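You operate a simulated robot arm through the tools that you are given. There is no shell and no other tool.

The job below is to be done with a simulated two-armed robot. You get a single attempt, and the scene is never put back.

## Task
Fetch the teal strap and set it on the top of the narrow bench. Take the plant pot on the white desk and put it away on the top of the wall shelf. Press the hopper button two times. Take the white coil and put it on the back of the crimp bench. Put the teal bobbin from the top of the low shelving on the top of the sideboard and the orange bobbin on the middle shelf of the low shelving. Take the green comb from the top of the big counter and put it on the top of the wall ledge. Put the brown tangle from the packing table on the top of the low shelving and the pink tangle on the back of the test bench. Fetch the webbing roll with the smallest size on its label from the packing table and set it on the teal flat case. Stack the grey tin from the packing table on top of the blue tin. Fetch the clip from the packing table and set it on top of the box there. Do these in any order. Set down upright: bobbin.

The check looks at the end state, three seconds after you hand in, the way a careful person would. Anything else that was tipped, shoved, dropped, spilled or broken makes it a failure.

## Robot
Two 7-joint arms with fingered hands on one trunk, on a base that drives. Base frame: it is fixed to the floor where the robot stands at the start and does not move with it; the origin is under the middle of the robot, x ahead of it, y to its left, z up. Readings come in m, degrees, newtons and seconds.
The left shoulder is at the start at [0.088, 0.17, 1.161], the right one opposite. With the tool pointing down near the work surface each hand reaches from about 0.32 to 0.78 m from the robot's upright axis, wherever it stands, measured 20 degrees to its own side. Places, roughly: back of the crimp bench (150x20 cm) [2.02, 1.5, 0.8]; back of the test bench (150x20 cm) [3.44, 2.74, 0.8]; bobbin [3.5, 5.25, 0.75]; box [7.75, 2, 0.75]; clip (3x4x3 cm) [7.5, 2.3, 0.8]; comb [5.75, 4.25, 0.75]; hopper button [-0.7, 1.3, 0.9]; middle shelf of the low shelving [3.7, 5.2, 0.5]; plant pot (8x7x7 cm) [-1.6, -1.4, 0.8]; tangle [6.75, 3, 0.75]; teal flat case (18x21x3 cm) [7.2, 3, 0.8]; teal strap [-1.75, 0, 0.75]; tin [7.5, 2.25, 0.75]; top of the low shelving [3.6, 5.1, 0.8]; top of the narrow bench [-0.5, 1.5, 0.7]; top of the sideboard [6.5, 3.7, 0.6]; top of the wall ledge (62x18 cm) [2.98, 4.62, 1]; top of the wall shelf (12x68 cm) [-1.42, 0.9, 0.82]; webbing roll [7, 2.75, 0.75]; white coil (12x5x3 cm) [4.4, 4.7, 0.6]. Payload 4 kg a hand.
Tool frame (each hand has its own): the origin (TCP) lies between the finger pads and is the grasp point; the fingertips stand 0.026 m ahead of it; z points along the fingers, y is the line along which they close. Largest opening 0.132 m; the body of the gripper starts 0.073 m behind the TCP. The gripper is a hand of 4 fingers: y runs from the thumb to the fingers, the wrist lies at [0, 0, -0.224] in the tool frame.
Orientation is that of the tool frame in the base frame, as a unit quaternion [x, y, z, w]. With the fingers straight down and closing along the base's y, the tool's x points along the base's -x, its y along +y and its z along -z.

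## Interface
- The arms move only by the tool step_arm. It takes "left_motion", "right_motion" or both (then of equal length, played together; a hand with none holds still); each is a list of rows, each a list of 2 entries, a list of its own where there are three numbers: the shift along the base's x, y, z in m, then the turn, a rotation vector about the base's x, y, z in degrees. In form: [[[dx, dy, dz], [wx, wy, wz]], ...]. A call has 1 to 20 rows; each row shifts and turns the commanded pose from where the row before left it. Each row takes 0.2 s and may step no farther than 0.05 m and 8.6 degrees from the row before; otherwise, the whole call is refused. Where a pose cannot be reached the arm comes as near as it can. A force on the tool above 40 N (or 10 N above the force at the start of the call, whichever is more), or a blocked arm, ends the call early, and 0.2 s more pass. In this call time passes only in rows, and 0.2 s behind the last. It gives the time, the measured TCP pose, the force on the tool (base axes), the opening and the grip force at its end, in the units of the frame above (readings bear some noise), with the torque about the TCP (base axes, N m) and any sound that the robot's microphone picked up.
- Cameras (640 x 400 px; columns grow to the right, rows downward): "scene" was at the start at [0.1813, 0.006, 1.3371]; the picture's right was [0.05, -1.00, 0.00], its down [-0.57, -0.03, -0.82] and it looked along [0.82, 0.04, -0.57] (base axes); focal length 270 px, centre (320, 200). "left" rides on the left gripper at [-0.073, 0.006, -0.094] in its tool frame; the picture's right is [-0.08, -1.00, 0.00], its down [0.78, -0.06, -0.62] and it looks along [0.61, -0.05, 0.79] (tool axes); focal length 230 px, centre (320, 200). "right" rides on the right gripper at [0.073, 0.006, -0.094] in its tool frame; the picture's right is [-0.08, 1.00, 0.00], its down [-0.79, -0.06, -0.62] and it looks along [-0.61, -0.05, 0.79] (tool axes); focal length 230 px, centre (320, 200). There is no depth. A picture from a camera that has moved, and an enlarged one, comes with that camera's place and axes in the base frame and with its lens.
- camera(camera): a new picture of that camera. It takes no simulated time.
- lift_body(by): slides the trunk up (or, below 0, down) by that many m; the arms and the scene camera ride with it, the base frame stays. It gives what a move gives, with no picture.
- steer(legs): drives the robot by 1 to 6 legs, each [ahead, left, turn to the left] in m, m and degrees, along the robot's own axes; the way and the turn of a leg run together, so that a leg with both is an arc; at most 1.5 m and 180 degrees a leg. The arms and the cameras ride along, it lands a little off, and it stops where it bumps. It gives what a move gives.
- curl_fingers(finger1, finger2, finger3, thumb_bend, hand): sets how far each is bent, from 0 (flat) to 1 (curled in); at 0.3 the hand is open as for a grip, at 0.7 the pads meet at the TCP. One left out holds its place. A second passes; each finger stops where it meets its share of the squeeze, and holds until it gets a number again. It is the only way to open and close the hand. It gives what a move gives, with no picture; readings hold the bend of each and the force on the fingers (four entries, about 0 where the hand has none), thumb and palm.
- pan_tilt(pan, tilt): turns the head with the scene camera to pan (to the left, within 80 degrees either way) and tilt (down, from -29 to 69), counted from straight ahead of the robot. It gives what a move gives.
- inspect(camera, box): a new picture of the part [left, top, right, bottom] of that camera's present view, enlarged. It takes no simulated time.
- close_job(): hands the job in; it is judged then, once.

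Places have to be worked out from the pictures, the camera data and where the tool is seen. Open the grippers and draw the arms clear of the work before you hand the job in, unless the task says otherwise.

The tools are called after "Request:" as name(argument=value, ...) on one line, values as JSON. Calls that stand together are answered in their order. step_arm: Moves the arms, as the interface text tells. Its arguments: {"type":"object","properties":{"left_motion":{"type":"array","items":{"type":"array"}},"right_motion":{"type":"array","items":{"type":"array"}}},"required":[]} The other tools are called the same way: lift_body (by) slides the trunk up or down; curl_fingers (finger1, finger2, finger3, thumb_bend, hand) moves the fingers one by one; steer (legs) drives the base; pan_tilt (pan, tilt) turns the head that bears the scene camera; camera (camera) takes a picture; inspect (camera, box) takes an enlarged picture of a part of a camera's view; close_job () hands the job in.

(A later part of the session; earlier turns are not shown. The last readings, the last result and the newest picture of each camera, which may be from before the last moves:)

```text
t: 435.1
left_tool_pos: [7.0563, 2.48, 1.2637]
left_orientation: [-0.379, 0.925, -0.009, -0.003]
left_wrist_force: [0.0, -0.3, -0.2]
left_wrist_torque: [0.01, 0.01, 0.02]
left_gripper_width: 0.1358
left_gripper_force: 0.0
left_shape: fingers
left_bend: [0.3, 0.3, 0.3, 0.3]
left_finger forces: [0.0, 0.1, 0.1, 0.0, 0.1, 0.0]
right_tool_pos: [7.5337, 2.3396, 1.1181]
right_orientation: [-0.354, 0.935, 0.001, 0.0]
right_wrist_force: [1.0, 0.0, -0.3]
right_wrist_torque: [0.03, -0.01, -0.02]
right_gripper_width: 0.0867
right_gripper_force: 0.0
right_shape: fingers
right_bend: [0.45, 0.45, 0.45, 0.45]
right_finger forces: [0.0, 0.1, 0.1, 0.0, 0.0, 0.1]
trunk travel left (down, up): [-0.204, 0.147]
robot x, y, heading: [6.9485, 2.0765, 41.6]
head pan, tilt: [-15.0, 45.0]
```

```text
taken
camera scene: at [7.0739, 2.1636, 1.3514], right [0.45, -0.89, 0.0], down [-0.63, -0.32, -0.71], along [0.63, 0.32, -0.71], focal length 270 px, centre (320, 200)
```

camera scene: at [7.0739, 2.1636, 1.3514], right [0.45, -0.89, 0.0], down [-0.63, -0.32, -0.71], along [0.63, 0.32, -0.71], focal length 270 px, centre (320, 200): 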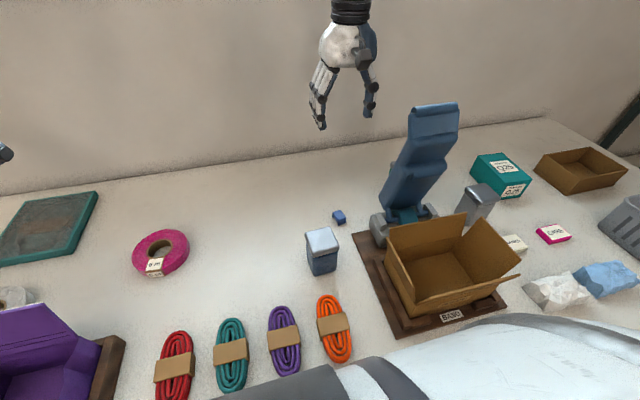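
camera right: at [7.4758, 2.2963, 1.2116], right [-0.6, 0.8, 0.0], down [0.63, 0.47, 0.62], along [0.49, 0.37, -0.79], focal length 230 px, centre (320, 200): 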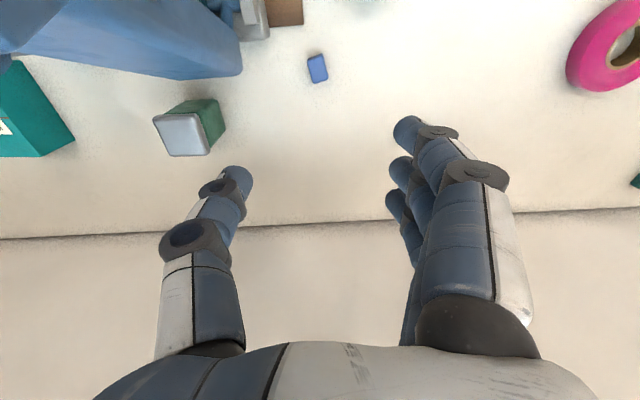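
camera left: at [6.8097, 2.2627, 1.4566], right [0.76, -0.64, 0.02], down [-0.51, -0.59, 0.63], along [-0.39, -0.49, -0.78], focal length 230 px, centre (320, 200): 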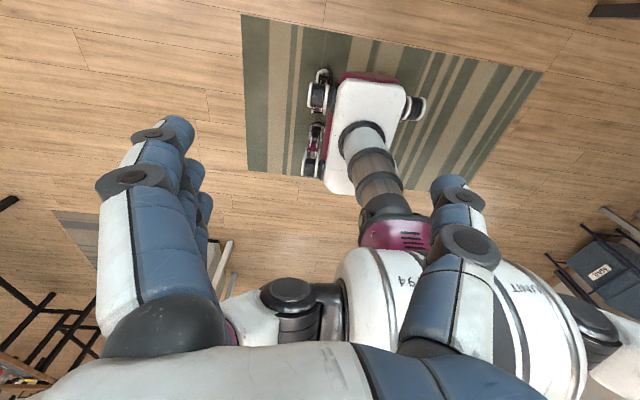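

The clip is directly below. I descend to just above it.

Request:
step_arm(right_motion=[[[-0.003, -0.004, -0.045], [0, 0, 0]], [[-0.002, -0.002, -0.045], [0, 0, 0]], [[0, 0, -0.045], [0, 0, 0]], [[0, 0, -0.045], [0, 0, 0]], [[0, 0, -0.045], [0, 0, 0]], [[0, 0, -0.045], [0, 0, 0]]])

Request:
camera(camera="right")

Request:
camera(camera="scene")

```text
t: 436.5
left_tool_pos: [7.0558, 2.4802, 1.2631]
left_orientation: [-0.379, 0.925, -0.01, -0.002]
left_wrist_force: [0.8, 0.4, 0.5]
left_wrist_torque: [-0.03, 0.0, 0.0]
left_gripper_width: 0.1357
left_gripper_force: 0.2
left_shape: fingers
left_bend: [0.3, 0.3, 0.3, 0.3]
left_finger forces: [0.1, 0.0, 0.0, 0.0, 0.0, 0.1]
right_tool_pos: [7.5301, 2.3345, 0.8477]
right_orientation: [-0.354, 0.935, 0.001, -0.001]
right_wrist_force: [0.1, 0.6, 0.3]
right_wrist_torque: [-0.01, 0.0, 0.0]
right_gripper_width: 0.0866
right_gripper_force: 0.1
right_shape: fingers
right_bend: [0.45, 0.45, 0.45, 0.45]
right_finger forces: [0.0, 0.0, 0.1, 0.0, 0.0, 0.1]
trunk travel left (down, up): [-0.204, 0.147]
robot x, y, heading: [6.9479, 2.0782, 41.6]
head pan, tilt: [-15.0, 45.0]
```

```text
taken
camera right: at [7.4733, 2.2908, 0.9409], right [-0.6, 0.8, 0.0], down [0.63, 0.47, 0.62], along [0.49, 0.37, -0.79], focal length 230 px, centre (320, 200)
```

right: 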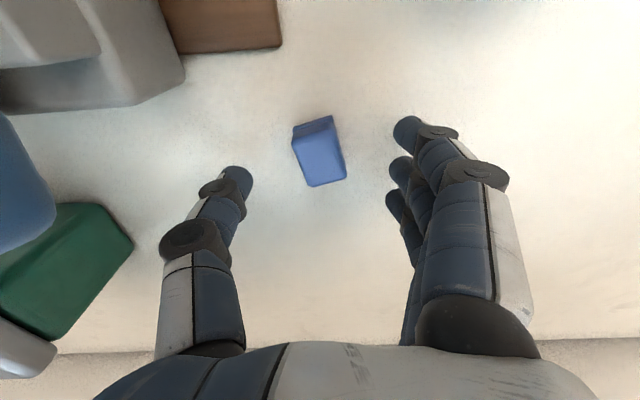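

```text
taken
camera scene: at [7.0742, 2.164, 1.3513], right [0.45, -0.89, 0.0], down [-0.63, -0.32, -0.71], along [0.63, 0.32, -0.71], focal length 270 px, centre (320, 200)
```

scene: 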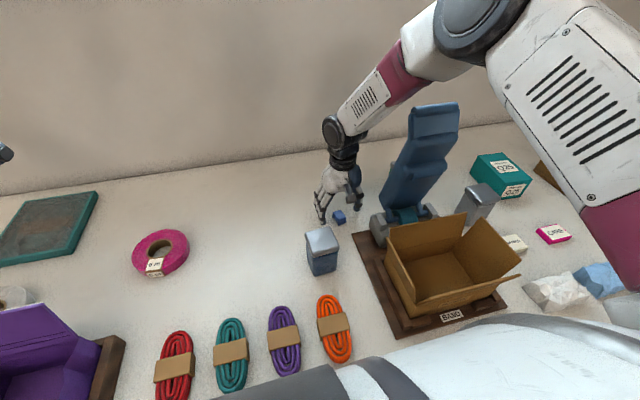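

The clip is centered, turned about 17° relative to the hand. I rotate to match and lower to grasp height.

Request:
step_arm(right_motion=[[[0.001, 0, -0.01], [0, 0, 8]], [[0, 0, -0.012], [0, 0, 8]], [[0, 0, -0.01], [0, 0, 0]]])

Request:
camera(camera="right")

```text
t: 437.2
left_tool_pos: [7.0538, 2.4781, 1.266]
left_orientation: [-0.379, 0.925, -0.01, -0.001]
left_wrist_force: [-1.1, 0.2, -0.1]
left_wrist_torque: [0.03, 0.04, -0.02]
left_gripper_width: 0.1359
left_gripper_force: 0.0
left_shape: fingers
left_bend: [0.3, 0.3, 0.3, 0.3]
left_finger forces: [0.0, 0.1, 0.0, 0.0, 0.0, 0.1]
right_tool_pos: [7.5338, 2.3377, 0.8314]
right_orientation: [-0.478, 0.878, 0.004, 0.008]
right_wrist_force: [-3.9, -6.4, 27.5]
right_wrist_torque: [-0.3, 0.78, 0.13]
right_gripper_width: 0.0903
right_gripper_force: 13.4
right_shape: fingers
right_bend: [0.45, 0.45, 0.45, 0.45]
right_finger forces: [10.9, 6.0, 0.8, 0.0, 8.9, 0.1]
trunk travel left (down, up): [-0.204, 0.147]
robot x, y, heading: [6.9435, 2.0736, 41.5]
head pan, tilt: [-15.0, 45.0]
stopped in row 3 (right hand): the force on the tool passed its limit at 49 N (the readings are from after the stop); the commanded pose is now the measured one
```

```text
taken
camera right: at [7.4892, 2.2784, 0.9242], right [-0.8, 0.6, 0.0], down [0.47, 0.62, 0.63], along [0.38, 0.5, -0.78], focal length 230 px, centre (320, 200)
```

right: 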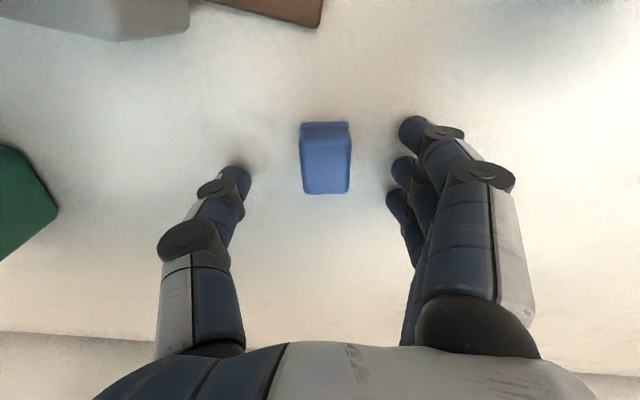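

The fingertips touched the table. I lift slightly, narrow the opening, lower again and close on the clip.

Request:
step_arm(right_motion=[[[0, 0, 0.008], [0, 0, 0]]])

Request:
curl_fingers(hand="right", finger1=0.56, finger2=0.56, finger3=0.56, thumb_bend=0.56)

Request:
step_arm(right_motion=[[[0, 0, -0.007], [0, 0, 0]], [[0, 0, -0.004], [0, 0, 0]]])

Request:
camera(camera="right")

```text
t: 437.6
left_tool_pos: [7.0559, 2.4809, 1.2633]
left_orientation: [-0.378, 0.926, -0.01, -0.003]
left_wrist_force: [0.2, 0.3, -0.1]
left_wrist_torque: [0.02, 0.04, 0.01]
left_gripper_width: 0.136
left_gripper_force: 0.1
left_shape: fingers
left_bend: [0.3, 0.3, 0.3, 0.3]
left_finger forces: [0.1, 0.0, 0.0, 0.0, 0.0, 0.0]
right_tool_pos: [7.5332, 2.3369, 0.8333]
right_orientation: [-0.48, 0.877, 0.003, 0.005]
right_wrist_force: [-0.8, -0.2, 0.2]
right_wrist_torque: [0.01, -0.01, 0.03]
right_gripper_width: 0.088
right_gripper_force: 0.1
right_shape: fingers
right_bend: [0.45, 0.45, 0.45, 0.45]
right_finger forces: [0.0, 0.1, 0.0, 0.0, 0.1, 0.1]
trunk travel left (down, up): [-0.204, 0.147]
robot x, y, heading: [6.9461, 2.0743, 41.7]
head pan, tilt: [-15.0, 45.0]
```

```text
t: 438.6
left_tool_pos: [7.0557, 2.4798, 1.2644]
left_orientation: [-0.38, 0.925, -0.01, -0.002]
left_wrist_force: [-0.4, 0.2, -0.1]
left_wrist_torque: [0.01, -0.01, -0.04]
left_gripper_width: 0.1356
left_gripper_force: 0.1
left_shape: fingers
left_bend: [0.3, 0.3, 0.3, 0.3]
left_finger forces: [0.0, 0.0, 0.1, 0.1, 0.0, 0.0]
right_tool_pos: [7.5337, 2.3375, 0.8356]
right_orientation: [-0.479, 0.878, 0.003, 0.005]
right_wrist_force: [0.8, 0.4, -0.9]
right_wrist_torque: [0.02, 0.03, 0.0]
right_gripper_width: 0.0522
right_gripper_force: 0.0
right_shape: fingers
right_bend: [0.56, 0.56, 0.56, 0.56]
right_finger forces: [0.0, 0.1, 0.0, 0.0, 0.0, 0.0]
trunk travel left (down, up): [-0.204, 0.147]
robot x, y, heading: [6.9472, 2.0736, 41.6]
head pan, tilt: [-15.0, 45.0]
```

```text
t: 439.2
left_tool_pos: [7.0536, 2.4791, 1.2651]
left_orientation: [-0.379, 0.925, -0.01, -0.001]
left_wrist_force: [1.2, -0.1, -0.3]
left_wrist_torque: [-0.02, 0.0, -0.01]
left_gripper_width: 0.1357
left_gripper_force: 0.1
left_shape: fingers
left_bend: [0.3, 0.3, 0.3, 0.3]
left_finger forces: [0.1, 0.1, 0.0, 0.0, 0.0, 0.1]
right_tool_pos: [7.5353, 2.3391, 0.8314]
right_orientation: [-0.479, 0.878, 0.005, 0.01]
right_wrist_force: [-3.8, -4.7, 27.6]
right_wrist_torque: [-0.58, 0.3, 0.1]
right_gripper_width: 0.0515
right_gripper_force: 13.9
right_shape: fingers
right_bend: [0.58, 0.56, 0.56, 0.57]
right_finger forces: [11.5, 3.3, 0.0, 0.0, 13.1, 0.0]
trunk travel left (down, up): [-0.204, 0.147]
robot x, y, heading: [6.9506, 2.0763, 41.6]
head pan, tilt: [-15.0, 45.0]
stopped in row 2 (right hand): the force on the tool passed its limit at 42 N (the readings are from after the stop); the commanded pose is now the measured one
```

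```text
taken
camera right: at [7.4908, 2.2797, 0.9247], right [-0.8, 0.6, 0.0], down [0.47, 0.62, 0.63], along [0.38, 0.51, -0.77], focal length 230 px, centre (320, 200)
```

right: 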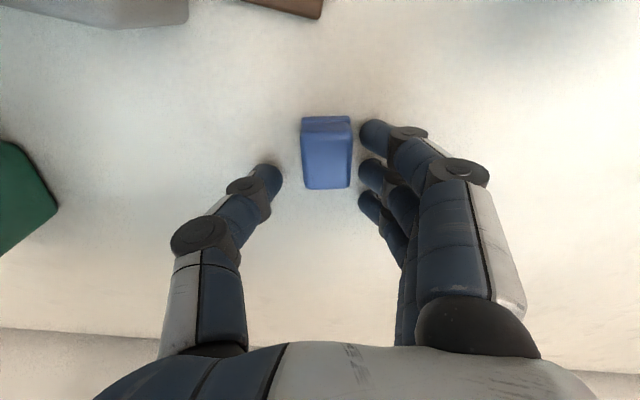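

Fingers are astride the clip. I ease up 2 mm and close.

Request:
step_arm(right_motion=[[[0, 0, 0.003], [0, 0, 0]]])

Request:
curl_fingers(hand="right", finger1=0.7, finger2=0.7, finger3=0.7, thumb_bend=0.68)

Request:
camera(camera="right")

```text
t: 439.6
left_tool_pos: [7.053, 2.4805, 1.2649]
left_orientation: [-0.379, 0.926, -0.01, -0.002]
left_wrist_force: [0.7, 0.0, -0.2]
left_wrist_torque: [0.02, -0.01, -0.01]
left_gripper_width: 0.1357
left_gripper_force: 0.0
left_shape: fingers
left_bend: [0.3, 0.3, 0.3, 0.3]
left_finger forces: [0.0, 0.0, 0.0, 0.1, 0.0, 0.1]
right_tool_pos: [7.5356, 2.3397, 0.833]
right_orientation: [-0.48, 0.877, 0.004, 0.01]
right_wrist_force: [-0.6, 1.3, 17.9]
right_wrist_torque: [-0.19, 0.13, -0.12]
right_gripper_width: 0.0514
right_gripper_force: 8.8
right_shape: fingers
right_bend: [0.58, 0.56, 0.56, 0.56]
right_finger forces: [7.4, 1.5, 0.0, 0.0, 9.4, 0.0]
trunk travel left (down, up): [-0.204, 0.147]
robot x, y, heading: [6.9468, 2.0775, 41.6]
head pan, tilt: [-15.0, 45.0]
```

```text
t: 440.6
left_tool_pos: [7.055, 2.4791, 1.2635]
left_orientation: [-0.378, 0.926, -0.009, -0.003]
left_wrist_force: [0.7, -0.1, -0.5]
left_wrist_torque: [0.01, 0.02, 0.0]
left_gripper_width: 0.1358
left_gripper_force: 0.1
left_shape: fingers
left_bend: [0.3, 0.3, 0.3, 0.3]
left_finger forces: [0.0, 0.1, 0.0, 0.0, 0.0, 0.0]
right_tool_pos: [7.5348, 2.3386, 0.8308]
right_orientation: [-0.479, 0.878, 0.003, 0.007]
right_wrist_force: [0.1, -1.0, 0.6]
right_wrist_torque: [0.0, 0.02, -0.05]
right_gripper_width: 0.0272
right_gripper_force: 7.4
right_shape: fingers
right_bend: [0.67, 0.64, 0.7, 0.66]
right_finger forces: [2.8, 4.9, 0.0, 0.1, 7.8, 0.0]
trunk travel left (down, up): [-0.204, 0.147]
robot x, y, heading: [6.9443, 2.0823, 41.8]
head pan, tilt: [-15.0, 45.0]
```

```text
taken
camera right: at [7.4914, 2.2796, 0.9233], right [-0.8, 0.6, 0.0], down [0.47, 0.62, 0.63], along [0.38, 0.5, -0.78], focal length 230 px, centre (320, 200)
```

right: 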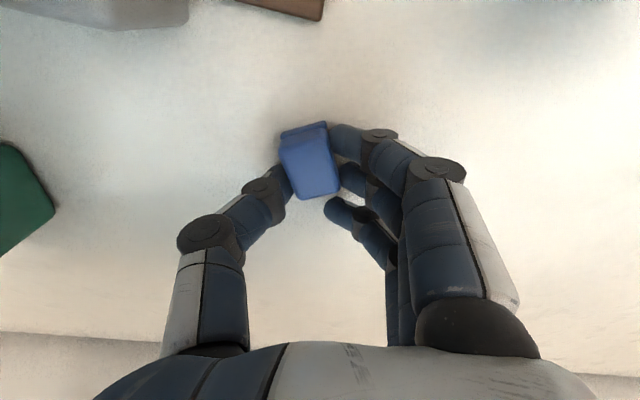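

The clip is held (8 N). I lift it well up, pull back a little, and sidestep right to the teal Q25 box.

Request:
step_arm(right_motion=[[[0, 0, 0.03], [0, 0, 0]], [[0, 0, 0.045], [0, 0, 0]], [[0, 0, 0.045], [0, 0, 0]], [[0, 0, 0.045], [0, 0, 0]], [[0, 0, 0.045], [0, 0, 0]], [[0, 0, 0.045], [0, 0, 0]], [[0, 0, 0.045], [0, 0, 0]], [[-0.03, -0.026, 0.045], [0, 0, -4]], [[-0.03, -0.026, 0.02], [0, 0, -4]], [[-0.03, -0.026, 0], [0, 0, -4]], [[-0.03, -0.026, 0], [0, 0, -4]]])

Request:
camera(camera="right")

Request:
steer(legs=[[0, -0.45, 0]])

Request:
pan_tilt(pan=-15, tilt=42)

Request:
camera(camera="scene")

Request:
camera(camera="right")

```text
refused: row 8 steps farther than a row can; nothing moved
```

```text
taken
camera right: at [7.4914, 2.2796, 0.9233], right [-0.8, 0.6, 0.0], down [0.47, 0.62, 0.63], along [0.38, 0.5, -0.78], focal length 230 px, centre (320, 200)
```

right: 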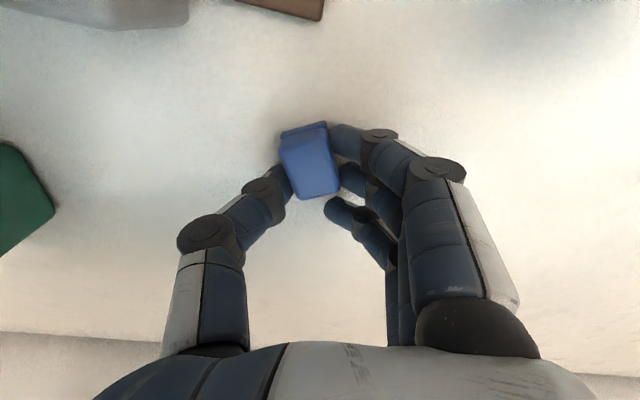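

```text
t: 441.9
left_tool_pos: [7.0728, 2.4593, 1.2639]
left_orientation: [-0.379, 0.925, -0.008, -0.002]
left_wrist_force: [-0.1, 0.2, 0.5]
left_wrist_torque: [-0.02, -0.01, 0.02]
left_gripper_width: 0.1357
left_gripper_force: 0.0
left_shape: fingers
left_bend: [0.3, 0.3, 0.3, 0.3]
left_finger forces: [0.0, 0.0, 0.0, 0.1, 0.0, 0.1]
right_tool_pos: [7.5508, 2.3217, 0.8321]
right_orientation: [-0.483, 0.876, 0.005, 0.008]
right_wrist_force: [-0.3, -0.7, 0.4]
right_wrist_torque: [-0.01, 0.01, -0.01]
right_gripper_width: 0.0274
right_gripper_force: 7.8
right_shape: fingers
right_bend: [0.67, 0.64, 0.7, 0.66]
right_finger forces: [2.7, 4.7, 0.0, 0.0, 7.5, 0.1]
trunk travel left (down, up): [-0.204, 0.147]
robot x, y, heading: [6.9693, 2.0556, 42.1]
head pan, tilt: [-15.0, 45.0]
stopped in leg 1: the robot was blocked; the commanded pose is now the measured one
```

```text
t: 442.5
left_tool_pos: [7.0745, 2.4595, 1.2634]
left_orientation: [-0.379, 0.926, -0.01, -0.001]
left_wrist_force: [-0.7, -0.9, 0.8]
left_wrist_torque: [0.02, 0.02, 0.0]
left_gripper_width: 0.1357
left_gripper_force: 0.0
left_shape: fingers
left_bend: [0.3, 0.3, 0.3, 0.3]
left_finger forces: [0.0, 0.0, 0.0, 0.0, 0.0, 0.0]
right_tool_pos: [7.5508, 2.3222, 0.8323]
right_orientation: [-0.483, 0.876, 0.005, 0.007]
right_wrist_force: [0.9, 0.0, -0.4]
right_wrist_torque: [0.02, 0.01, 0.07]
right_gripper_width: 0.0272
right_gripper_force: 7.7
right_shape: fingers
right_bend: [0.67, 0.64, 0.7, 0.66]
right_finger forces: [2.7, 4.8, 0.1, 0.1, 7.5, 0.1]
trunk travel left (down, up): [-0.204, 0.147]
robot x, y, heading: [6.9639, 2.0558, 41.3]
head pan, tilt: [-15.0, 42.0]
```

```text
taken
camera scene: at [7.0936, 2.1441, 1.3558], right [0.45, -0.89, 0.0], down [-0.6, -0.3, -0.74], along [0.66, 0.33, -0.67], focal length 270 px, centre (320, 200)
```

scene: 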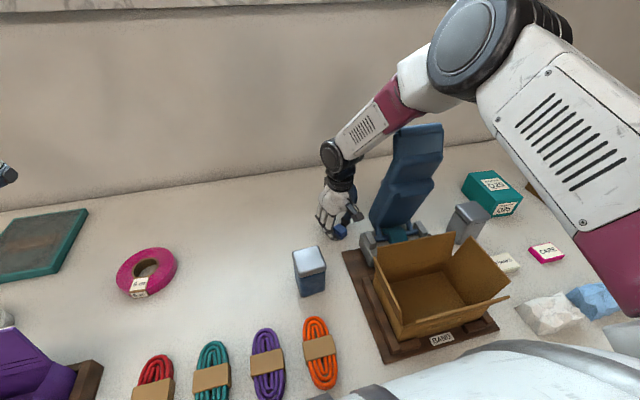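

```text
taken
camera right: at [7.5071, 2.2621, 0.9245], right [-0.8, 0.6, 0.0], down [0.47, 0.62, 0.63], along [0.37, 0.51, -0.78], focal length 230 px, centre (320, 200)
```

right: 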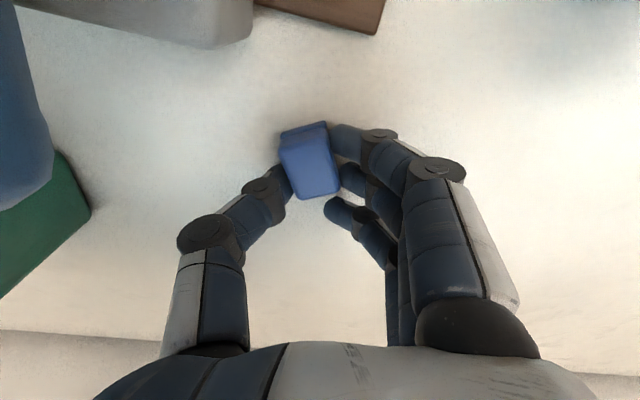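

The arm call was refused but the sidestep ran and stopped on a bump after 2.7 cm, with the hand still low. I undo that sidestep first, then check the stand.

Request:
steer(legs=[[0, 0.04, 0]])

Request:
camera(camera="scene")

Request:
inspect(camera="scene", box=[300, 110, 540, 360])

```text
t: 443.6
left_tool_pos: [7.0471, 2.4888, 1.2643]
left_orientation: [-0.38, 0.925, -0.009, -0.002]
left_wrist_force: [0.4, 0.1, -0.3]
left_wrist_torque: [0.01, -0.02, -0.01]
left_gripper_width: 0.1358
left_gripper_force: 0.0
left_shape: fingers
left_bend: [0.3, 0.3, 0.3, 0.3]
left_finger forces: [0.1, 0.0, 0.1, 0.1, 0.0, 0.0]
right_tool_pos: [7.5249, 2.3515, 0.8313]
right_orientation: [-0.483, 0.876, 0.005, 0.007]
right_wrist_force: [1.4, 0.3, 0.4]
right_wrist_torque: [-0.01, -0.01, 0.01]
right_gripper_width: 0.027
right_gripper_force: 7.8
right_shape: fingers
right_bend: [0.67, 0.64, 0.7, 0.66]
right_finger forces: [2.8, 4.7, 0.0, 0.1, 7.5, 0.0]
trunk travel left (down, up): [-0.204, 0.147]
robot x, y, heading: [6.9392, 2.0807, 41.6]
head pan, tilt: [-15.0, 42.0]
```

```text
taken
camera scene: at [7.0674, 2.1737, 1.3558], right [0.45, -0.89, 0.0], down [-0.6, -0.3, -0.74], along [0.66, 0.33, -0.67], focal length 270 px, centre (320, 200)
```

scene: 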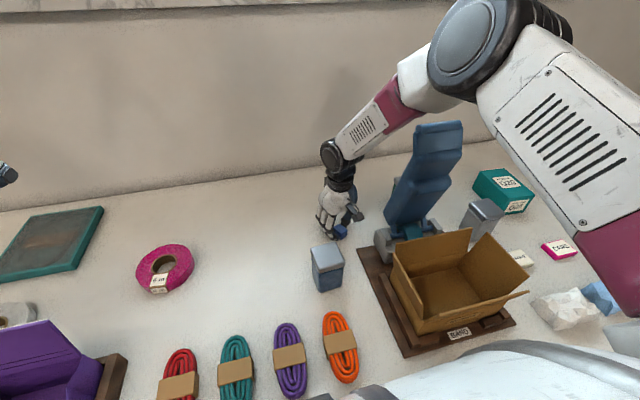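

```text
1.60 times, centred on (420, 235) of scene
camera zoom: at [7.0674, 2.1737, 1.3558], right [0.45, -0.89, 0.0], down [-0.6, -0.3, -0.74], along [0.66, 0.33, -0.67], focal length 433 px, centre (160, 144)
```

zoom: 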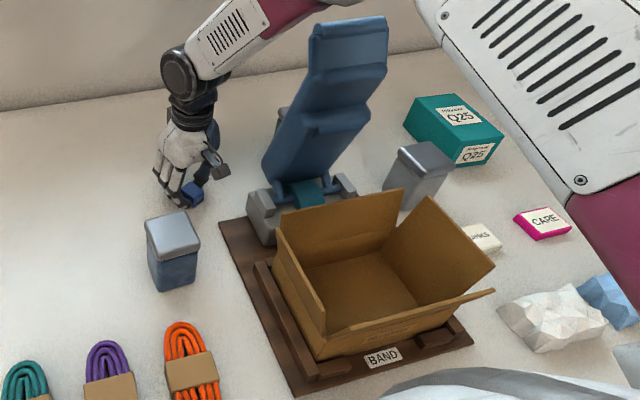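

Nothing appears displaced. Now I lift the clip straight up, in properly sized steps.

Request:
step_arm(right_motion=[[[0, 0, 0.03], [0, 0, 0]], [[0, 0, 0.045], [0, 0, 0]], [[0, 0, 0.045], [0, 0, 0]], [[0, 0, 0.045], [0, 0, 0]], [[0, 0, 0.045], [0, 0, 0]], [[0, 0, 0.045], [0, 0, 0]], [[0, 0, 0.045], [0, 0, 0]], [[0, 0, 0.045], [0, 0, 0]]])

Request:
camera(camera="right")

```text
t: 445.4
left_tool_pos: [7.0469, 2.488, 1.264]
left_orientation: [-0.379, 0.925, -0.009, -0.002]
left_wrist_force: [-0.2, -0.5, 0.1]
left_wrist_torque: [-0.01, -0.03, 0.0]
left_gripper_width: 0.1358
left_gripper_force: 0.1
left_shape: fingers
left_bend: [0.3, 0.3, 0.3, 0.3]
left_finger forces: [0.0, 0.0, 0.0, 0.1, 0.0, 0.0]
right_tool_pos: [7.5248, 2.3501, 1.177]
right_orientation: [-0.483, 0.876, 0.006, 0.007]
right_wrist_force: [-0.1, 0.0, -0.3]
right_wrist_torque: [0.03, 0.0, -0.01]
right_gripper_width: 0.027
right_gripper_force: 7.7
right_shape: fingers
right_bend: [0.67, 0.64, 0.7, 0.66]
right_finger forces: [2.6, 4.7, 0.0, 0.0, 7.2, 0.0]
trunk travel left (down, up): [-0.204, 0.147]
robot x, y, heading: [6.9391, 2.0846, 41.7]
head pan, tilt: [-15.0, 42.0]
```

```text
taken
camera right: at [7.482, 2.2899, 1.2705], right [-0.8, 0.6, 0.0], down [0.47, 0.62, 0.63], along [0.37, 0.51, -0.78], focal length 230 px, centre (320, 200)
```

right: 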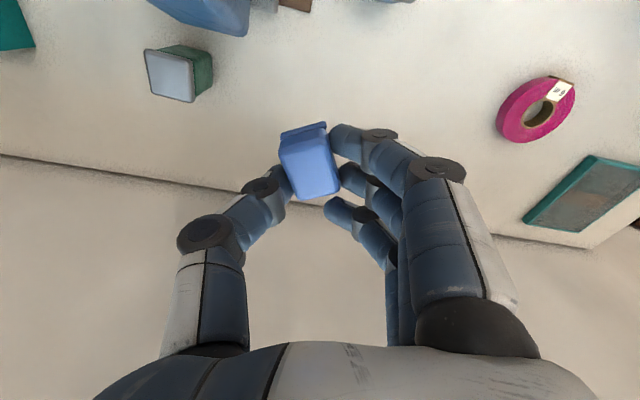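

Clip secure. I draw the hand back toward me and raise the trunk before sidestepping.

Request:
step_arm(right_motion=[[[-0.03, -0.026, 0], [0, 0, -4]], [[-0.03, -0.026, 0], [0, 0, -4]], [[-0.03, -0.026, 0], [0, 0, -4]], [[-0.03, -0.026, 0], [0, 0, -4]]])

Request:
lift_body(by=0.1)

```text
t: 446.4
left_tool_pos: [7.0486, 2.4865, 1.2646]
left_orientation: [-0.379, 0.925, -0.008, -0.002]
left_wrist_force: [-0.3, -0.4, 0.5]
left_wrist_torque: [0.03, 0.06, -0.01]
left_gripper_width: 0.1359
left_gripper_force: 0.0
left_shape: fingers
left_bend: [0.3, 0.3, 0.3, 0.3]
left_finger forces: [0.0, 0.0, 0.1, 0.1, 0.1, 0.0]
right_tool_pos: [7.4068, 2.2444, 1.1761]
right_orientation: [-0.354, 0.935, 0.005, 0.008]
right_wrist_force: [-0.1, -0.8, -0.1]
right_wrist_torque: [0.04, 0.02, 0.01]
right_gripper_width: 0.0273
right_gripper_force: 7.1
right_shape: fingers
right_bend: [0.67, 0.64, 0.7, 0.66]
right_finger forces: [2.6, 4.8, 0.0, 0.0, 7.4, 0.0]
trunk travel left (down, up): [-0.204, 0.147]
robot x, y, heading: [6.9384, 2.0842, 41.8]
head pan, tilt: [-15.0, 42.0]
```

```text
t: 447.7
left_tool_pos: [7.0484, 2.4875, 1.364]
left_orientation: [-0.379, 0.925, -0.009, -0.003]
left_wrist_force: [-0.6, -0.9, 0.2]
left_wrist_torque: [0.01, 0.01, 0.0]
left_gripper_width: 0.136
left_gripper_force: 0.1
left_shape: fingers
left_bend: [0.3, 0.3, 0.3, 0.3]
left_finger forces: [0.0, 0.0, 0.1, 0.0, 0.0, 0.0]
right_tool_pos: [7.4036, 2.2471, 1.2762]
right_orientation: [-0.356, 0.934, 0.003, 0.008]
right_wrist_force: [0.5, 0.3, 0.3]
right_wrist_torque: [0.0, -0.01, -0.01]
right_gripper_width: 0.0272
right_gripper_force: 7.4
right_shape: fingers
right_bend: [0.67, 0.64, 0.7, 0.66]
right_finger forces: [2.6, 4.8, 0.0, 0.1, 7.4, 0.0]
trunk travel left (down, up): [-0.304, 0.047]
robot x, y, heading: [6.9402, 2.0839, 41.9]
head pan, tilt: [-15.0, 42.0]
```

Both hands are high. Now I sidestep right 0.43 m.

Request:
steer(legs=[[0, -0.43, 0]])

Request:
pan_tilt(pan=-10, tilt=45)

Request:
camera(camera="scene")

Request:
camera(camera="right")

```text
t: 452.0
left_tool_pos: [7.3304, 2.1702, 1.3645]
left_orientation: [-0.378, 0.926, -0.009, -0.003]
left_wrist_force: [-0.3, 0.9, 0.2]
left_wrist_torque: [0.03, -0.02, -0.01]
left_gripper_width: 0.1357
left_gripper_force: 0.1
left_shape: fingers
left_bend: [0.3, 0.3, 0.3, 0.3]
left_finger forces: [0.0, 0.0, 0.0, 0.0, 0.1, 0.0]
right_tool_pos: [7.6877, 1.9279, 1.2768]
right_orientation: [-0.354, 0.935, 0.005, 0.007]
right_wrist_force: [1.1, -0.3, 0.1]
right_wrist_torque: [0.01, 0.03, -0.03]
right_gripper_width: 0.0274
right_gripper_force: 7.4
right_shape: fingers
right_bend: [0.67, 0.64, 0.7, 0.66]
right_finger forces: [2.6, 4.8, 0.1, 0.1, 7.5, 0.1]
trunk travel left (down, up): [-0.304, 0.047]
robot x, y, heading: [7.2224, 1.7631, 41.7]
head pan, tilt: [-15.0, 42.0]
```

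```text
t: 452.6
left_tool_pos: [7.3308, 2.1712, 1.365]
left_orientation: [-0.378, 0.926, -0.008, -0.003]
left_wrist_force: [0.1, 0.5, 0.0]
left_wrist_torque: [-0.01, 0.02, 0.01]
left_gripper_width: 0.1357
left_gripper_force: 0.0
left_shape: fingers
left_bend: [0.3, 0.3, 0.3, 0.3]
left_finger forces: [0.1, 0.0, 0.0, 0.1, 0.0, 0.1]
right_tool_pos: [7.686, 1.9275, 1.2755]
right_orientation: [-0.354, 0.935, 0.005, 0.007]
right_wrist_force: [0.6, -0.6, -0.1]
right_wrist_torque: [-0.04, 0.01, -0.02]
right_gripper_width: 0.0275
right_gripper_force: 7.6
right_shape: fingers
right_bend: [0.67, 0.64, 0.7, 0.66]
right_finger forces: [2.6, 4.8, 0.0, 0.0, 7.4, 0.0]
trunk travel left (down, up): [-0.304, 0.047]
robot x, y, heading: [7.2209, 1.7642, 41.4]
head pan, tilt: [-10.0, 45.0]
```

```text
taken
camera scene: at [7.3201, 1.8391, 1.4534], right [0.52, -0.85, 0.0], down [-0.6, -0.37, -0.71], along [0.6, 0.37, -0.71], focal length 270 px, centre (320, 200)
```

scene: 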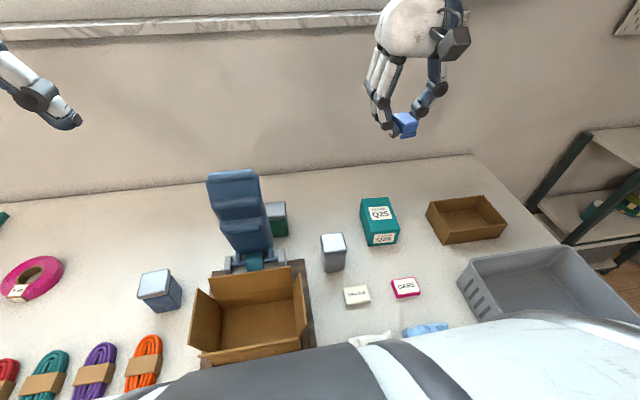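

```text
taken
camera right: at [7.6284, 1.883, 1.3692], right [-0.6, 0.8, 0.0], down [0.62, 0.47, 0.63], along [0.5, 0.38, -0.78], focal length 230 px, centre (320, 200)
```

right: 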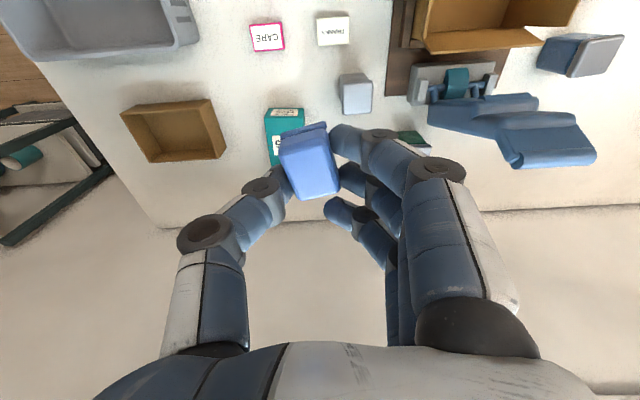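

The box's top is at about (7.866, 1.963, 0.86). I move the clip over it and descend partway.

Request:
step_arm(right_motion=[[[0.036, 0.007, 0], [0, 0, 0]], [[0.036, 0.007, 0], [0, 0, 0]], [[0.036, 0.007, 0], [0, 0, 0]], [[0.036, 0.007, 0], [0, 0, 0]], [[0.036, 0.0075, 0], [0, 0, 0]], [[0, 0, -0.045], [0, 0, 0]], [[0, 0, -0.045], [0, 0, 0]], [[0, 0, -0.045], [0, 0, 0]], [[0, 0, -0.045], [0, 0, 0]], [[0, 0, -0.045], [0, 0, 0]], [[0, 0, -0.045], [0, 0, 0]]])

Request:
camera(camera="right")

Request:
camera(camera="scene")

```text
t: 455.0
left_tool_pos: [7.3303, 2.1705, 1.3643]
left_orientation: [-0.378, 0.926, -0.01, -0.002]
left_wrist_force: [0.4, 0.5, 0.8]
left_wrist_torque: [0.01, 0.03, 0.01]
left_gripper_width: 0.1356
left_gripper_force: 0.1
left_shape: fingers
left_bend: [0.3, 0.3, 0.3, 0.3]
left_finger forces: [0.0, 0.0, 0.0, 0.0, 0.0, 0.0]
right_tool_pos: [7.8677, 1.9651, 1.0078]
right_orientation: [-0.354, 0.935, 0.005, 0.008]
right_wrist_force: [-0.2, -0.2, 0.1]
right_wrist_torque: [0.0, 0.04, -0.01]
right_gripper_width: 0.0275
right_gripper_force: 7.0
right_shape: fingers
right_bend: [0.67, 0.64, 0.7, 0.66]
right_finger forces: [2.6, 4.7, 0.0, 0.0, 7.4, 0.0]
trunk travel left (down, up): [-0.304, 0.047]
robot x, y, heading: [7.2206, 1.769, 41.6]
head pan, tilt: [-10.0, 45.0]
```

```text
taken
camera right: at [7.809, 1.9206, 1.1001], right [-0.6, 0.8, 0.0], down [0.62, 0.47, 0.63], along [0.5, 0.38, -0.78], focal length 230 px, centre (320, 200)
```

right: 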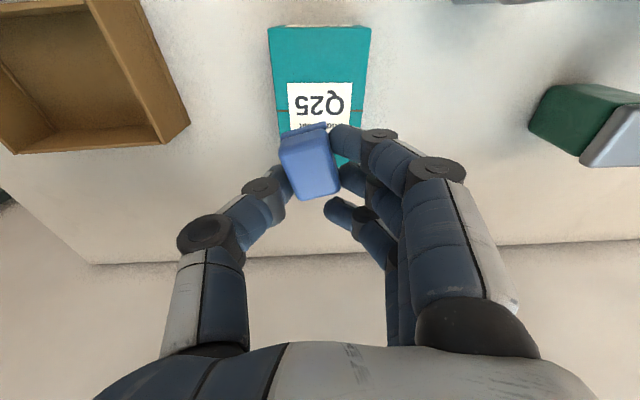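

```text
taken
camera scene: at [7.3209, 1.8397, 1.4533], right [0.52, -0.85, 0.0], down [-0.6, -0.37, -0.71], along [0.6, 0.37, -0.71], focal length 270 px, centre (320, 200)
```

scene: 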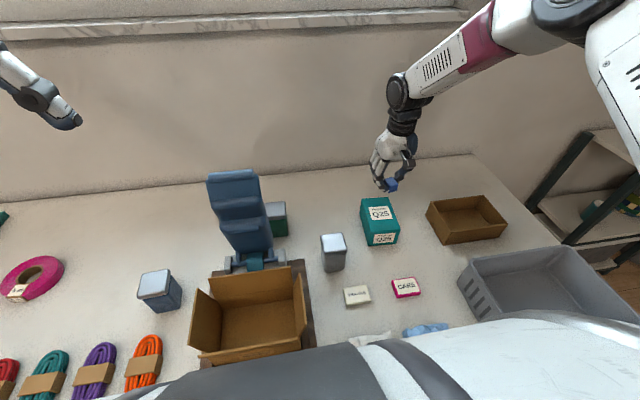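

Centered over the box top. I descend toward contact.

Request:
step_arm(right_motion=[[[0, 0, -0.04], [0, 0, 0]], [[0, 0, -0.03], [0, 0, 0]]])

Request:
camera(camera="right")

Request:
inspect(camera="scene", box=[310, 120, 470, 260])

```text
t: 455.6
left_tool_pos: [7.3307, 2.1691, 1.3644]
left_orientation: [-0.378, 0.926, -0.01, -0.002]
left_wrist_force: [0.7, 0.0, -0.2]
left_wrist_torque: [-0.02, -0.04, 0.0]
left_gripper_width: 0.1358
left_gripper_force: 0.1
left_shape: fingers
left_bend: [0.3, 0.3, 0.3, 0.3]
left_finger forces: [0.0, 0.0, 0.1, 0.0, 0.0, 0.1]
right_tool_pos: [7.8675, 1.9658, 0.9359]
right_orientation: [-0.354, 0.935, 0.005, 0.008]
right_wrist_force: [-0.3, 1.1, 0.9]
right_wrist_torque: [-0.02, 0.03, 0.01]
right_gripper_width: 0.0273
right_gripper_force: 7.4
right_shape: fingers
right_bend: [0.67, 0.64, 0.7, 0.66]
right_finger forces: [2.6, 4.7, 0.0, 0.0, 7.3, 0.0]
trunk travel left (down, up): [-0.304, 0.047]
robot x, y, heading: [7.2178, 1.7656, 41.5]
head pan, tilt: [-10.0, 45.0]
```

```text
taken
camera right: at [7.8085, 1.9199, 1.0285], right [-0.6, 0.8, 0.0], down [0.62, 0.47, 0.63], along [0.5, 0.38, -0.78], focal length 230 px, centre (320, 200)
```

right: 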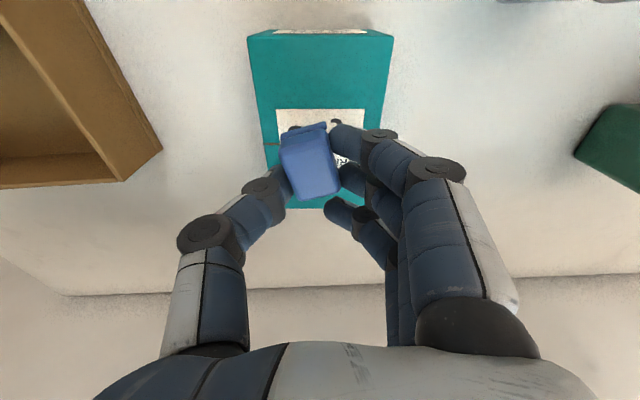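

```text
2.86 times, centred on (390, 190) of scene
camera zoom: at [7.32, 1.8389, 1.4534], right [0.52, -0.85, 0.0], down [-0.6, -0.37, -0.71], along [0.6, 0.37, -0.71], focal length 773 px, centre (120, 229)
```

zoom: 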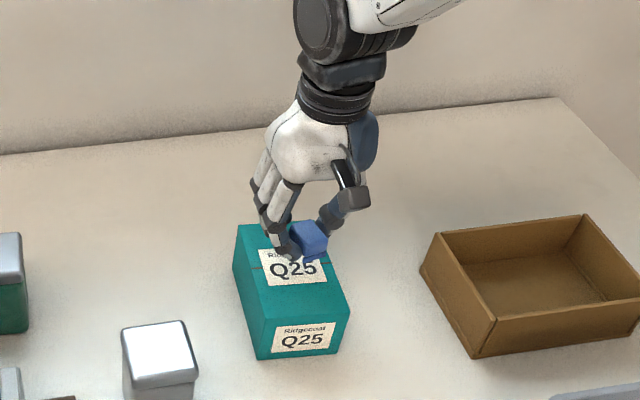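

Positioned right over the box label. I lower in small steps until the clip touches.

Request:
step_arm(right_motion=[[[0, 0, -0.012], [0, 0, 0]], [[0, 0, -0.008], [0, 0, 0]], [[0, 0, -0.006], [0, 0, 0]]])

```text
t: 456.4
left_tool_pos: [7.3308, 2.17, 1.364]
left_orientation: [-0.379, 0.925, -0.009, -0.002]
left_wrist_force: [-0.1, -0.3, 0.4]
left_wrist_torque: [0.02, 0.02, 0.01]
left_gripper_width: 0.1357
left_gripper_force: 0.1
left_shape: fingers
left_bend: [0.3, 0.3, 0.3, 0.3]
left_finger forces: [0.1, 0.0, 0.0, 0.1, 0.0, 0.1]
right_tool_pos: [7.8676, 1.9647, 0.9097]
right_orientation: [-0.354, 0.935, 0.005, 0.007]
right_wrist_force: [0.2, -0.3, -0.1]
right_wrist_torque: [0.01, 0.01, -0.02]
right_gripper_width: 0.0274
right_gripper_force: 7.6
right_shape: fingers
right_bend: [0.67, 0.64, 0.7, 0.66]
right_finger forces: [2.5, 4.7, 0.0, 0.0, 7.2, 0.0]
trunk travel left (down, up): [-0.304, 0.047]
robot x, y, heading: [7.2233, 1.7671, 41.8]
head pan, tilt: [-10.0, 45.0]
```

Request:
step_arm(right_motion=[[[0, 0, -0.006], [0, 0, 0]], [[0, 0, -0.005], [0, 0, 0]]])

Request:
camera(camera="right")

```text
t: 457.0
left_tool_pos: [7.3303, 2.1702, 1.3645]
left_orientation: [-0.377, 0.926, -0.01, -0.002]
left_wrist_force: [0.3, 0.0, -0.1]
left_wrist_torque: [-0.01, 0.02, 0.0]
left_gripper_width: 0.1358
left_gripper_force: 0.1
left_shape: fingers
left_bend: [0.3, 0.3, 0.3, 0.3]
left_finger forces: [0.0, 0.1, 0.1, 0.0, 0.0, 0.0]
right_tool_pos: [7.8676, 1.9656, 0.901]
right_orientation: [-0.355, 0.935, 0.004, 0.009]
right_wrist_force: [1.6, -0.5, 6.0]
right_wrist_torque: [-0.15, -0.13, 0.02]
right_gripper_width: 0.0271
right_gripper_force: 10.7
right_shape: fingers
right_bend: [0.67, 0.64, 0.7, 0.66]
right_finger forces: [2.7, 5.0, 0.1, 0.0, 14.0, 0.0]
trunk travel left (down, up): [-0.304, 0.047]
robot x, y, heading: [7.2215, 1.7683, 41.9]
head pan, tilt: [-10.0, 45.0]
```

```text
taken
camera right: at [7.8084, 1.9195, 0.9929], right [-0.6, 0.8, 0.0], down [0.62, 0.47, 0.63], along [0.5, 0.38, -0.78], focal length 230 px, centre (320, 200)
```

right: 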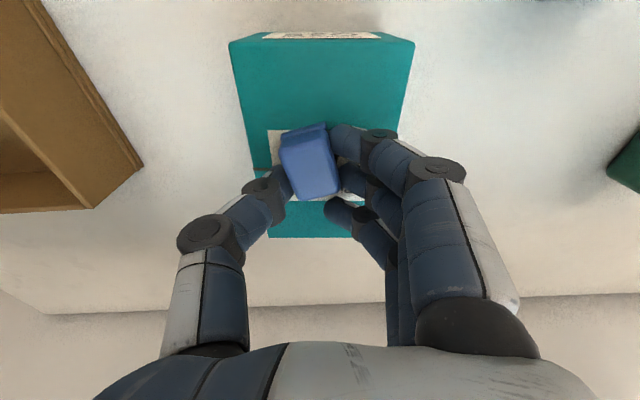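

Contact at 0.901. I release the clip and check.

Request:
curl_fingers(hand="right", finger1=0.58, finger2=0.57, finger3=0.58, thumb_bend=0.58)

Request:
curl_fingers(hand="right", finger1=0.5, finger2=0.5, finger3=0.5, thumb_bend=0.5)

Request:
camera(camera="right")

```text
t: 458.0
left_tool_pos: [7.3287, 2.1697, 1.3655]
left_orientation: [-0.378, 0.926, -0.011, -0.001]
left_wrist_force: [1.1, 0.1, -1.1]
left_wrist_torque: [0.01, 0.0, 0.0]
left_gripper_width: 0.1358
left_gripper_force: 0.0
left_shape: fingers
left_bend: [0.3, 0.3, 0.3, 0.3]
left_finger forces: [0.0, 0.0, 0.0, 0.0, 0.0, 0.1]
right_tool_pos: [7.8656, 1.9655, 0.902]
right_orientation: [-0.354, 0.935, 0.005, 0.01]
right_wrist_force: [3.6, 2.5, 26.9]
right_wrist_torque: [-0.06, 0.09, 0.01]
right_gripper_width: 0.0382
right_gripper_force: 13.2
right_shape: fingers
right_bend: [0.6, 0.59, 0.57, 0.6]
right_finger forces: [6.9, 5.9, 0.8, 0.1, 13.4, 0.0]
trunk travel left (down, up): [-0.304, 0.047]
robot x, y, heading: [7.2211, 1.7645, 41.4]
head pan, tilt: [-10.0, 45.0]
```

```text
t: 459.0
left_tool_pos: [7.3269, 2.1703, 1.3655]
left_orientation: [-0.378, 0.926, -0.01, -0.001]
left_wrist_force: [-0.4, 0.5, -0.4]
left_wrist_torque: [-0.05, -0.02, -0.02]
left_gripper_width: 0.136
left_gripper_force: 0.1
left_shape: fingers
left_bend: [0.3, 0.3, 0.3, 0.3]
left_finger forces: [0.0, 0.1, 0.1, 0.0, 0.1, 0.0]
right_tool_pos: [7.8654, 1.9642, 0.9032]
right_orientation: [-0.354, 0.935, 0.004, 0.01]
right_wrist_force: [0.3, 4.3, 35.8]
right_wrist_torque: [-0.16, 0.2, 0.09]
right_gripper_width: 0.0493
right_gripper_force: 17.8
right_shape: fingers
right_bend: [0.57, 0.53, 0.5, 0.56]
right_finger forces: [10.6, 5.5, 0.0, 0.1, 19.3, 0.1]
trunk travel left (down, up): [-0.304, 0.047]
robot x, y, heading: [7.2193, 1.7659, 41.6]
head pan, tilt: [-10.0, 45.0]
```

```text
taken
camera right: at [7.807, 1.92, 0.9948], right [-0.6, 0.8, 0.0], down [0.62, 0.46, 0.63], along [0.5, 0.38, -0.77], focal length 230 px, centre (320, 200)
```

right: 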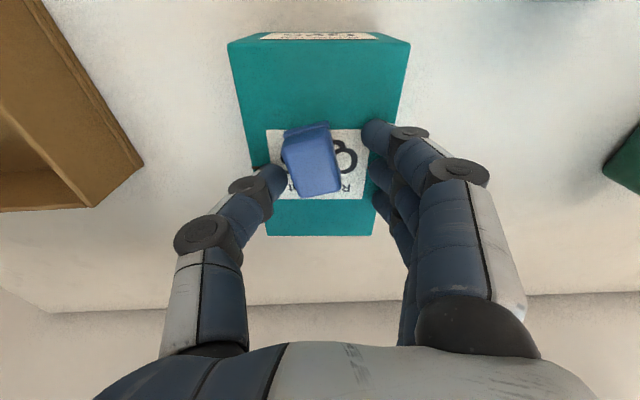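

The clip is free, but the opening fingers press on the box top; I raise the hand straight up.

Request:
step_arm(right_motion=[[[0, 0, 0.012], [0, 0, 0]], [[0, 0, 0.03], [0, 0, 0]], [[0, 0, 0.045], [0, 0, 0]], [[0, 0, 0.045], [0, 0, 0]]])

Request:
camera(camera="right")

```text
t: 460.0
left_tool_pos: [7.3294, 2.1717, 1.3647]
left_orientation: [-0.378, 0.926, -0.009, -0.002]
left_wrist_force: [-0.8, 0.6, -0.6]
left_wrist_torque: [0.0, -0.01, -0.02]
left_gripper_width: 0.136
left_gripper_force: 0.1
left_shape: fingers
left_bend: [0.3, 0.3, 0.3, 0.3]
left_finger forces: [0.1, 0.0, 0.0, 0.0, 0.0, 0.0]
right_tool_pos: [7.8665, 1.9629, 1.0344]
right_orientation: [-0.355, 0.935, 0.004, 0.007]
right_wrist_force: [-1.0, -0.5, -0.4]
right_wrist_torque: [-0.01, -0.01, -0.03]
right_gripper_width: 0.0701
right_gripper_force: 0.0
right_shape: fingers
right_bend: [0.5, 0.5, 0.5, 0.5]
right_finger forces: [0.0, 0.0, 0.0, 0.0, 0.0, 0.1]
trunk travel left (down, up): [-0.304, 0.047]
robot x, y, heading: [7.2228, 1.7681, 41.8]
head pan, tilt: [-10.0, 45.0]
```

```text
taken
camera right: at [7.8076, 1.9179, 1.1271], right [-0.6, 0.8, 0.0], down [0.62, 0.47, 0.63], along [0.5, 0.38, -0.78], focal length 230 px, centre (320, 200)
```

right: 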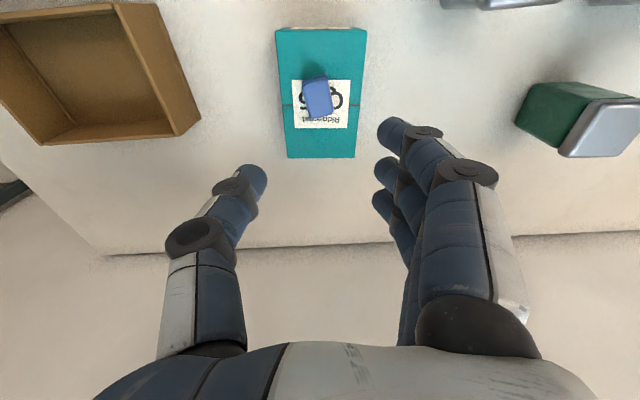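

The clip sits on the Q25 box. Next the grey tin at about (7.69, 2.025, top 0.88): I move the right hand above it.

Request:
step_arm(right_motion=[[[0, 0, 0.04], [0, 0, 0]], [[-0.035, 0.0124, 0.0], [0, 0, 0]], [[-0.035, 0.0124, 0], [0, 0, 0]], [[-0.035, 0.0124, 0], [0, 0, 0]], [[-0.035, 0.0124, 0], [0, 0, 0]], [[-0.035, 0.0124, 0], [0, 0, 0]]])

Request:
curl_fingers(hand="right", finger1=0.42, finger2=0.42, finger3=0.42, thumb_bend=0.42)

Request:
camera(camera="right")

Request:
camera(camera="scene")

```text
t: 461.4
left_tool_pos: [7.3297, 2.1713, 1.3641]
left_orientation: [-0.378, 0.926, -0.01, -0.002]
left_wrist_force: [0.5, 0.5, 0.4]
left_wrist_torque: [-0.02, -0.06, 0.02]
left_gripper_width: 0.1359
left_gripper_force: 0.1
left_shape: fingers
left_bend: [0.3, 0.3, 0.3, 0.3]
left_finger forces: [0.0, 0.0, 0.0, 0.1, 0.1, 0.0]
right_tool_pos: [7.6888, 2.0263, 1.0728]
right_orientation: [-0.354, 0.935, 0.003, 0.007]
right_wrist_force: [-0.3, -0.1, 0.0]
right_wrist_torque: [-0.03, 0.01, -0.01]
right_gripper_width: 0.0702
right_gripper_force: 0.0
right_shape: fingers
right_bend: [0.5, 0.5, 0.5, 0.5]
right_finger forces: [0.0, 0.1, 0.1, 0.0, 0.0, 0.0]
trunk travel left (down, up): [-0.304, 0.047]
robot x, y, heading: [7.2231, 1.7698, 41.5]
head pan, tilt: [-10.0, 45.0]
```

```text
t: 462.4
left_tool_pos: [7.3303, 2.17, 1.3638]
left_orientation: [-0.378, 0.926, -0.01, -0.001]
left_wrist_force: [0.0, 0.3, -0.2]
left_wrist_torque: [0.0, -0.03, 0.01]
left_gripper_width: 0.1357
left_gripper_force: 0.1
left_shape: fingers
left_bend: [0.3, 0.3, 0.3, 0.3]
left_finger forces: [0.0, 0.0, 0.1, 0.0, 0.0, 0.2]
right_tool_pos: [7.6913, 2.0254, 1.0716]
right_orientation: [-0.354, 0.935, 0.003, 0.008]
right_wrist_force: [0.3, 0.0, -0.9]
right_wrist_torque: [-0.02, 0.03, 0.01]
right_gripper_width: 0.0965
right_gripper_force: 0.0
right_shape: fingers
right_bend: [0.42, 0.42, 0.42, 0.42]
right_finger forces: [0.0, 0.0, 0.0, 0.0, 0.1, 0.0]
trunk travel left (down, up): [-0.304, 0.047]
robot x, y, heading: [7.2231, 1.7678, 41.1]
head pan, tilt: [-10.0, 45.0]
```

```text
taken
camera right: at [7.6331, 1.9807, 1.1652], right [-0.6, 0.8, 0.0], down [0.62, 0.47, 0.63], along [0.5, 0.38, -0.78], focal length 230 px, centre (320, 200)
```

right: 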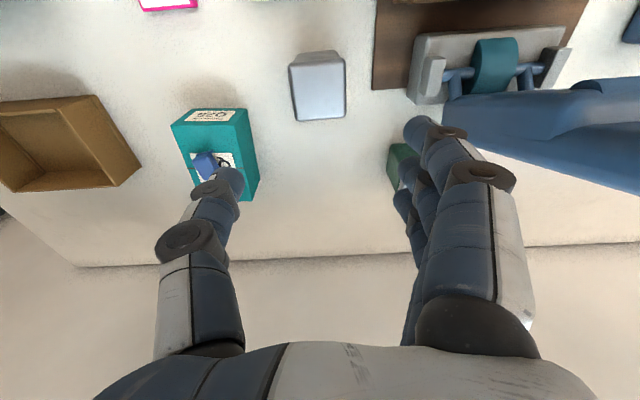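

```text
taken
camera scene: at [7.32, 1.8391, 1.4534], right [0.52, -0.85, 0.0], down [-0.6, -0.37, -0.71], along [0.6, 0.37, -0.71], focal length 270 px, centre (320, 200)
```

scene: 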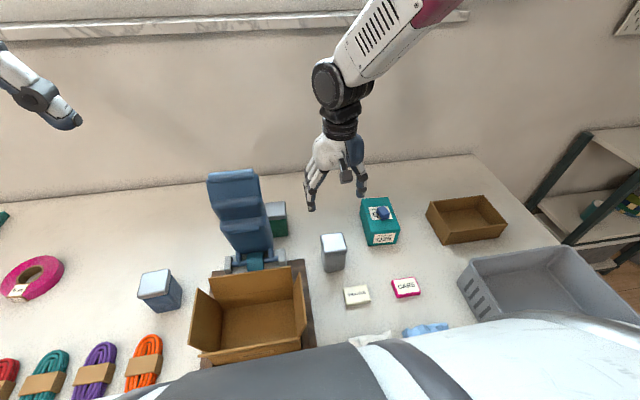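

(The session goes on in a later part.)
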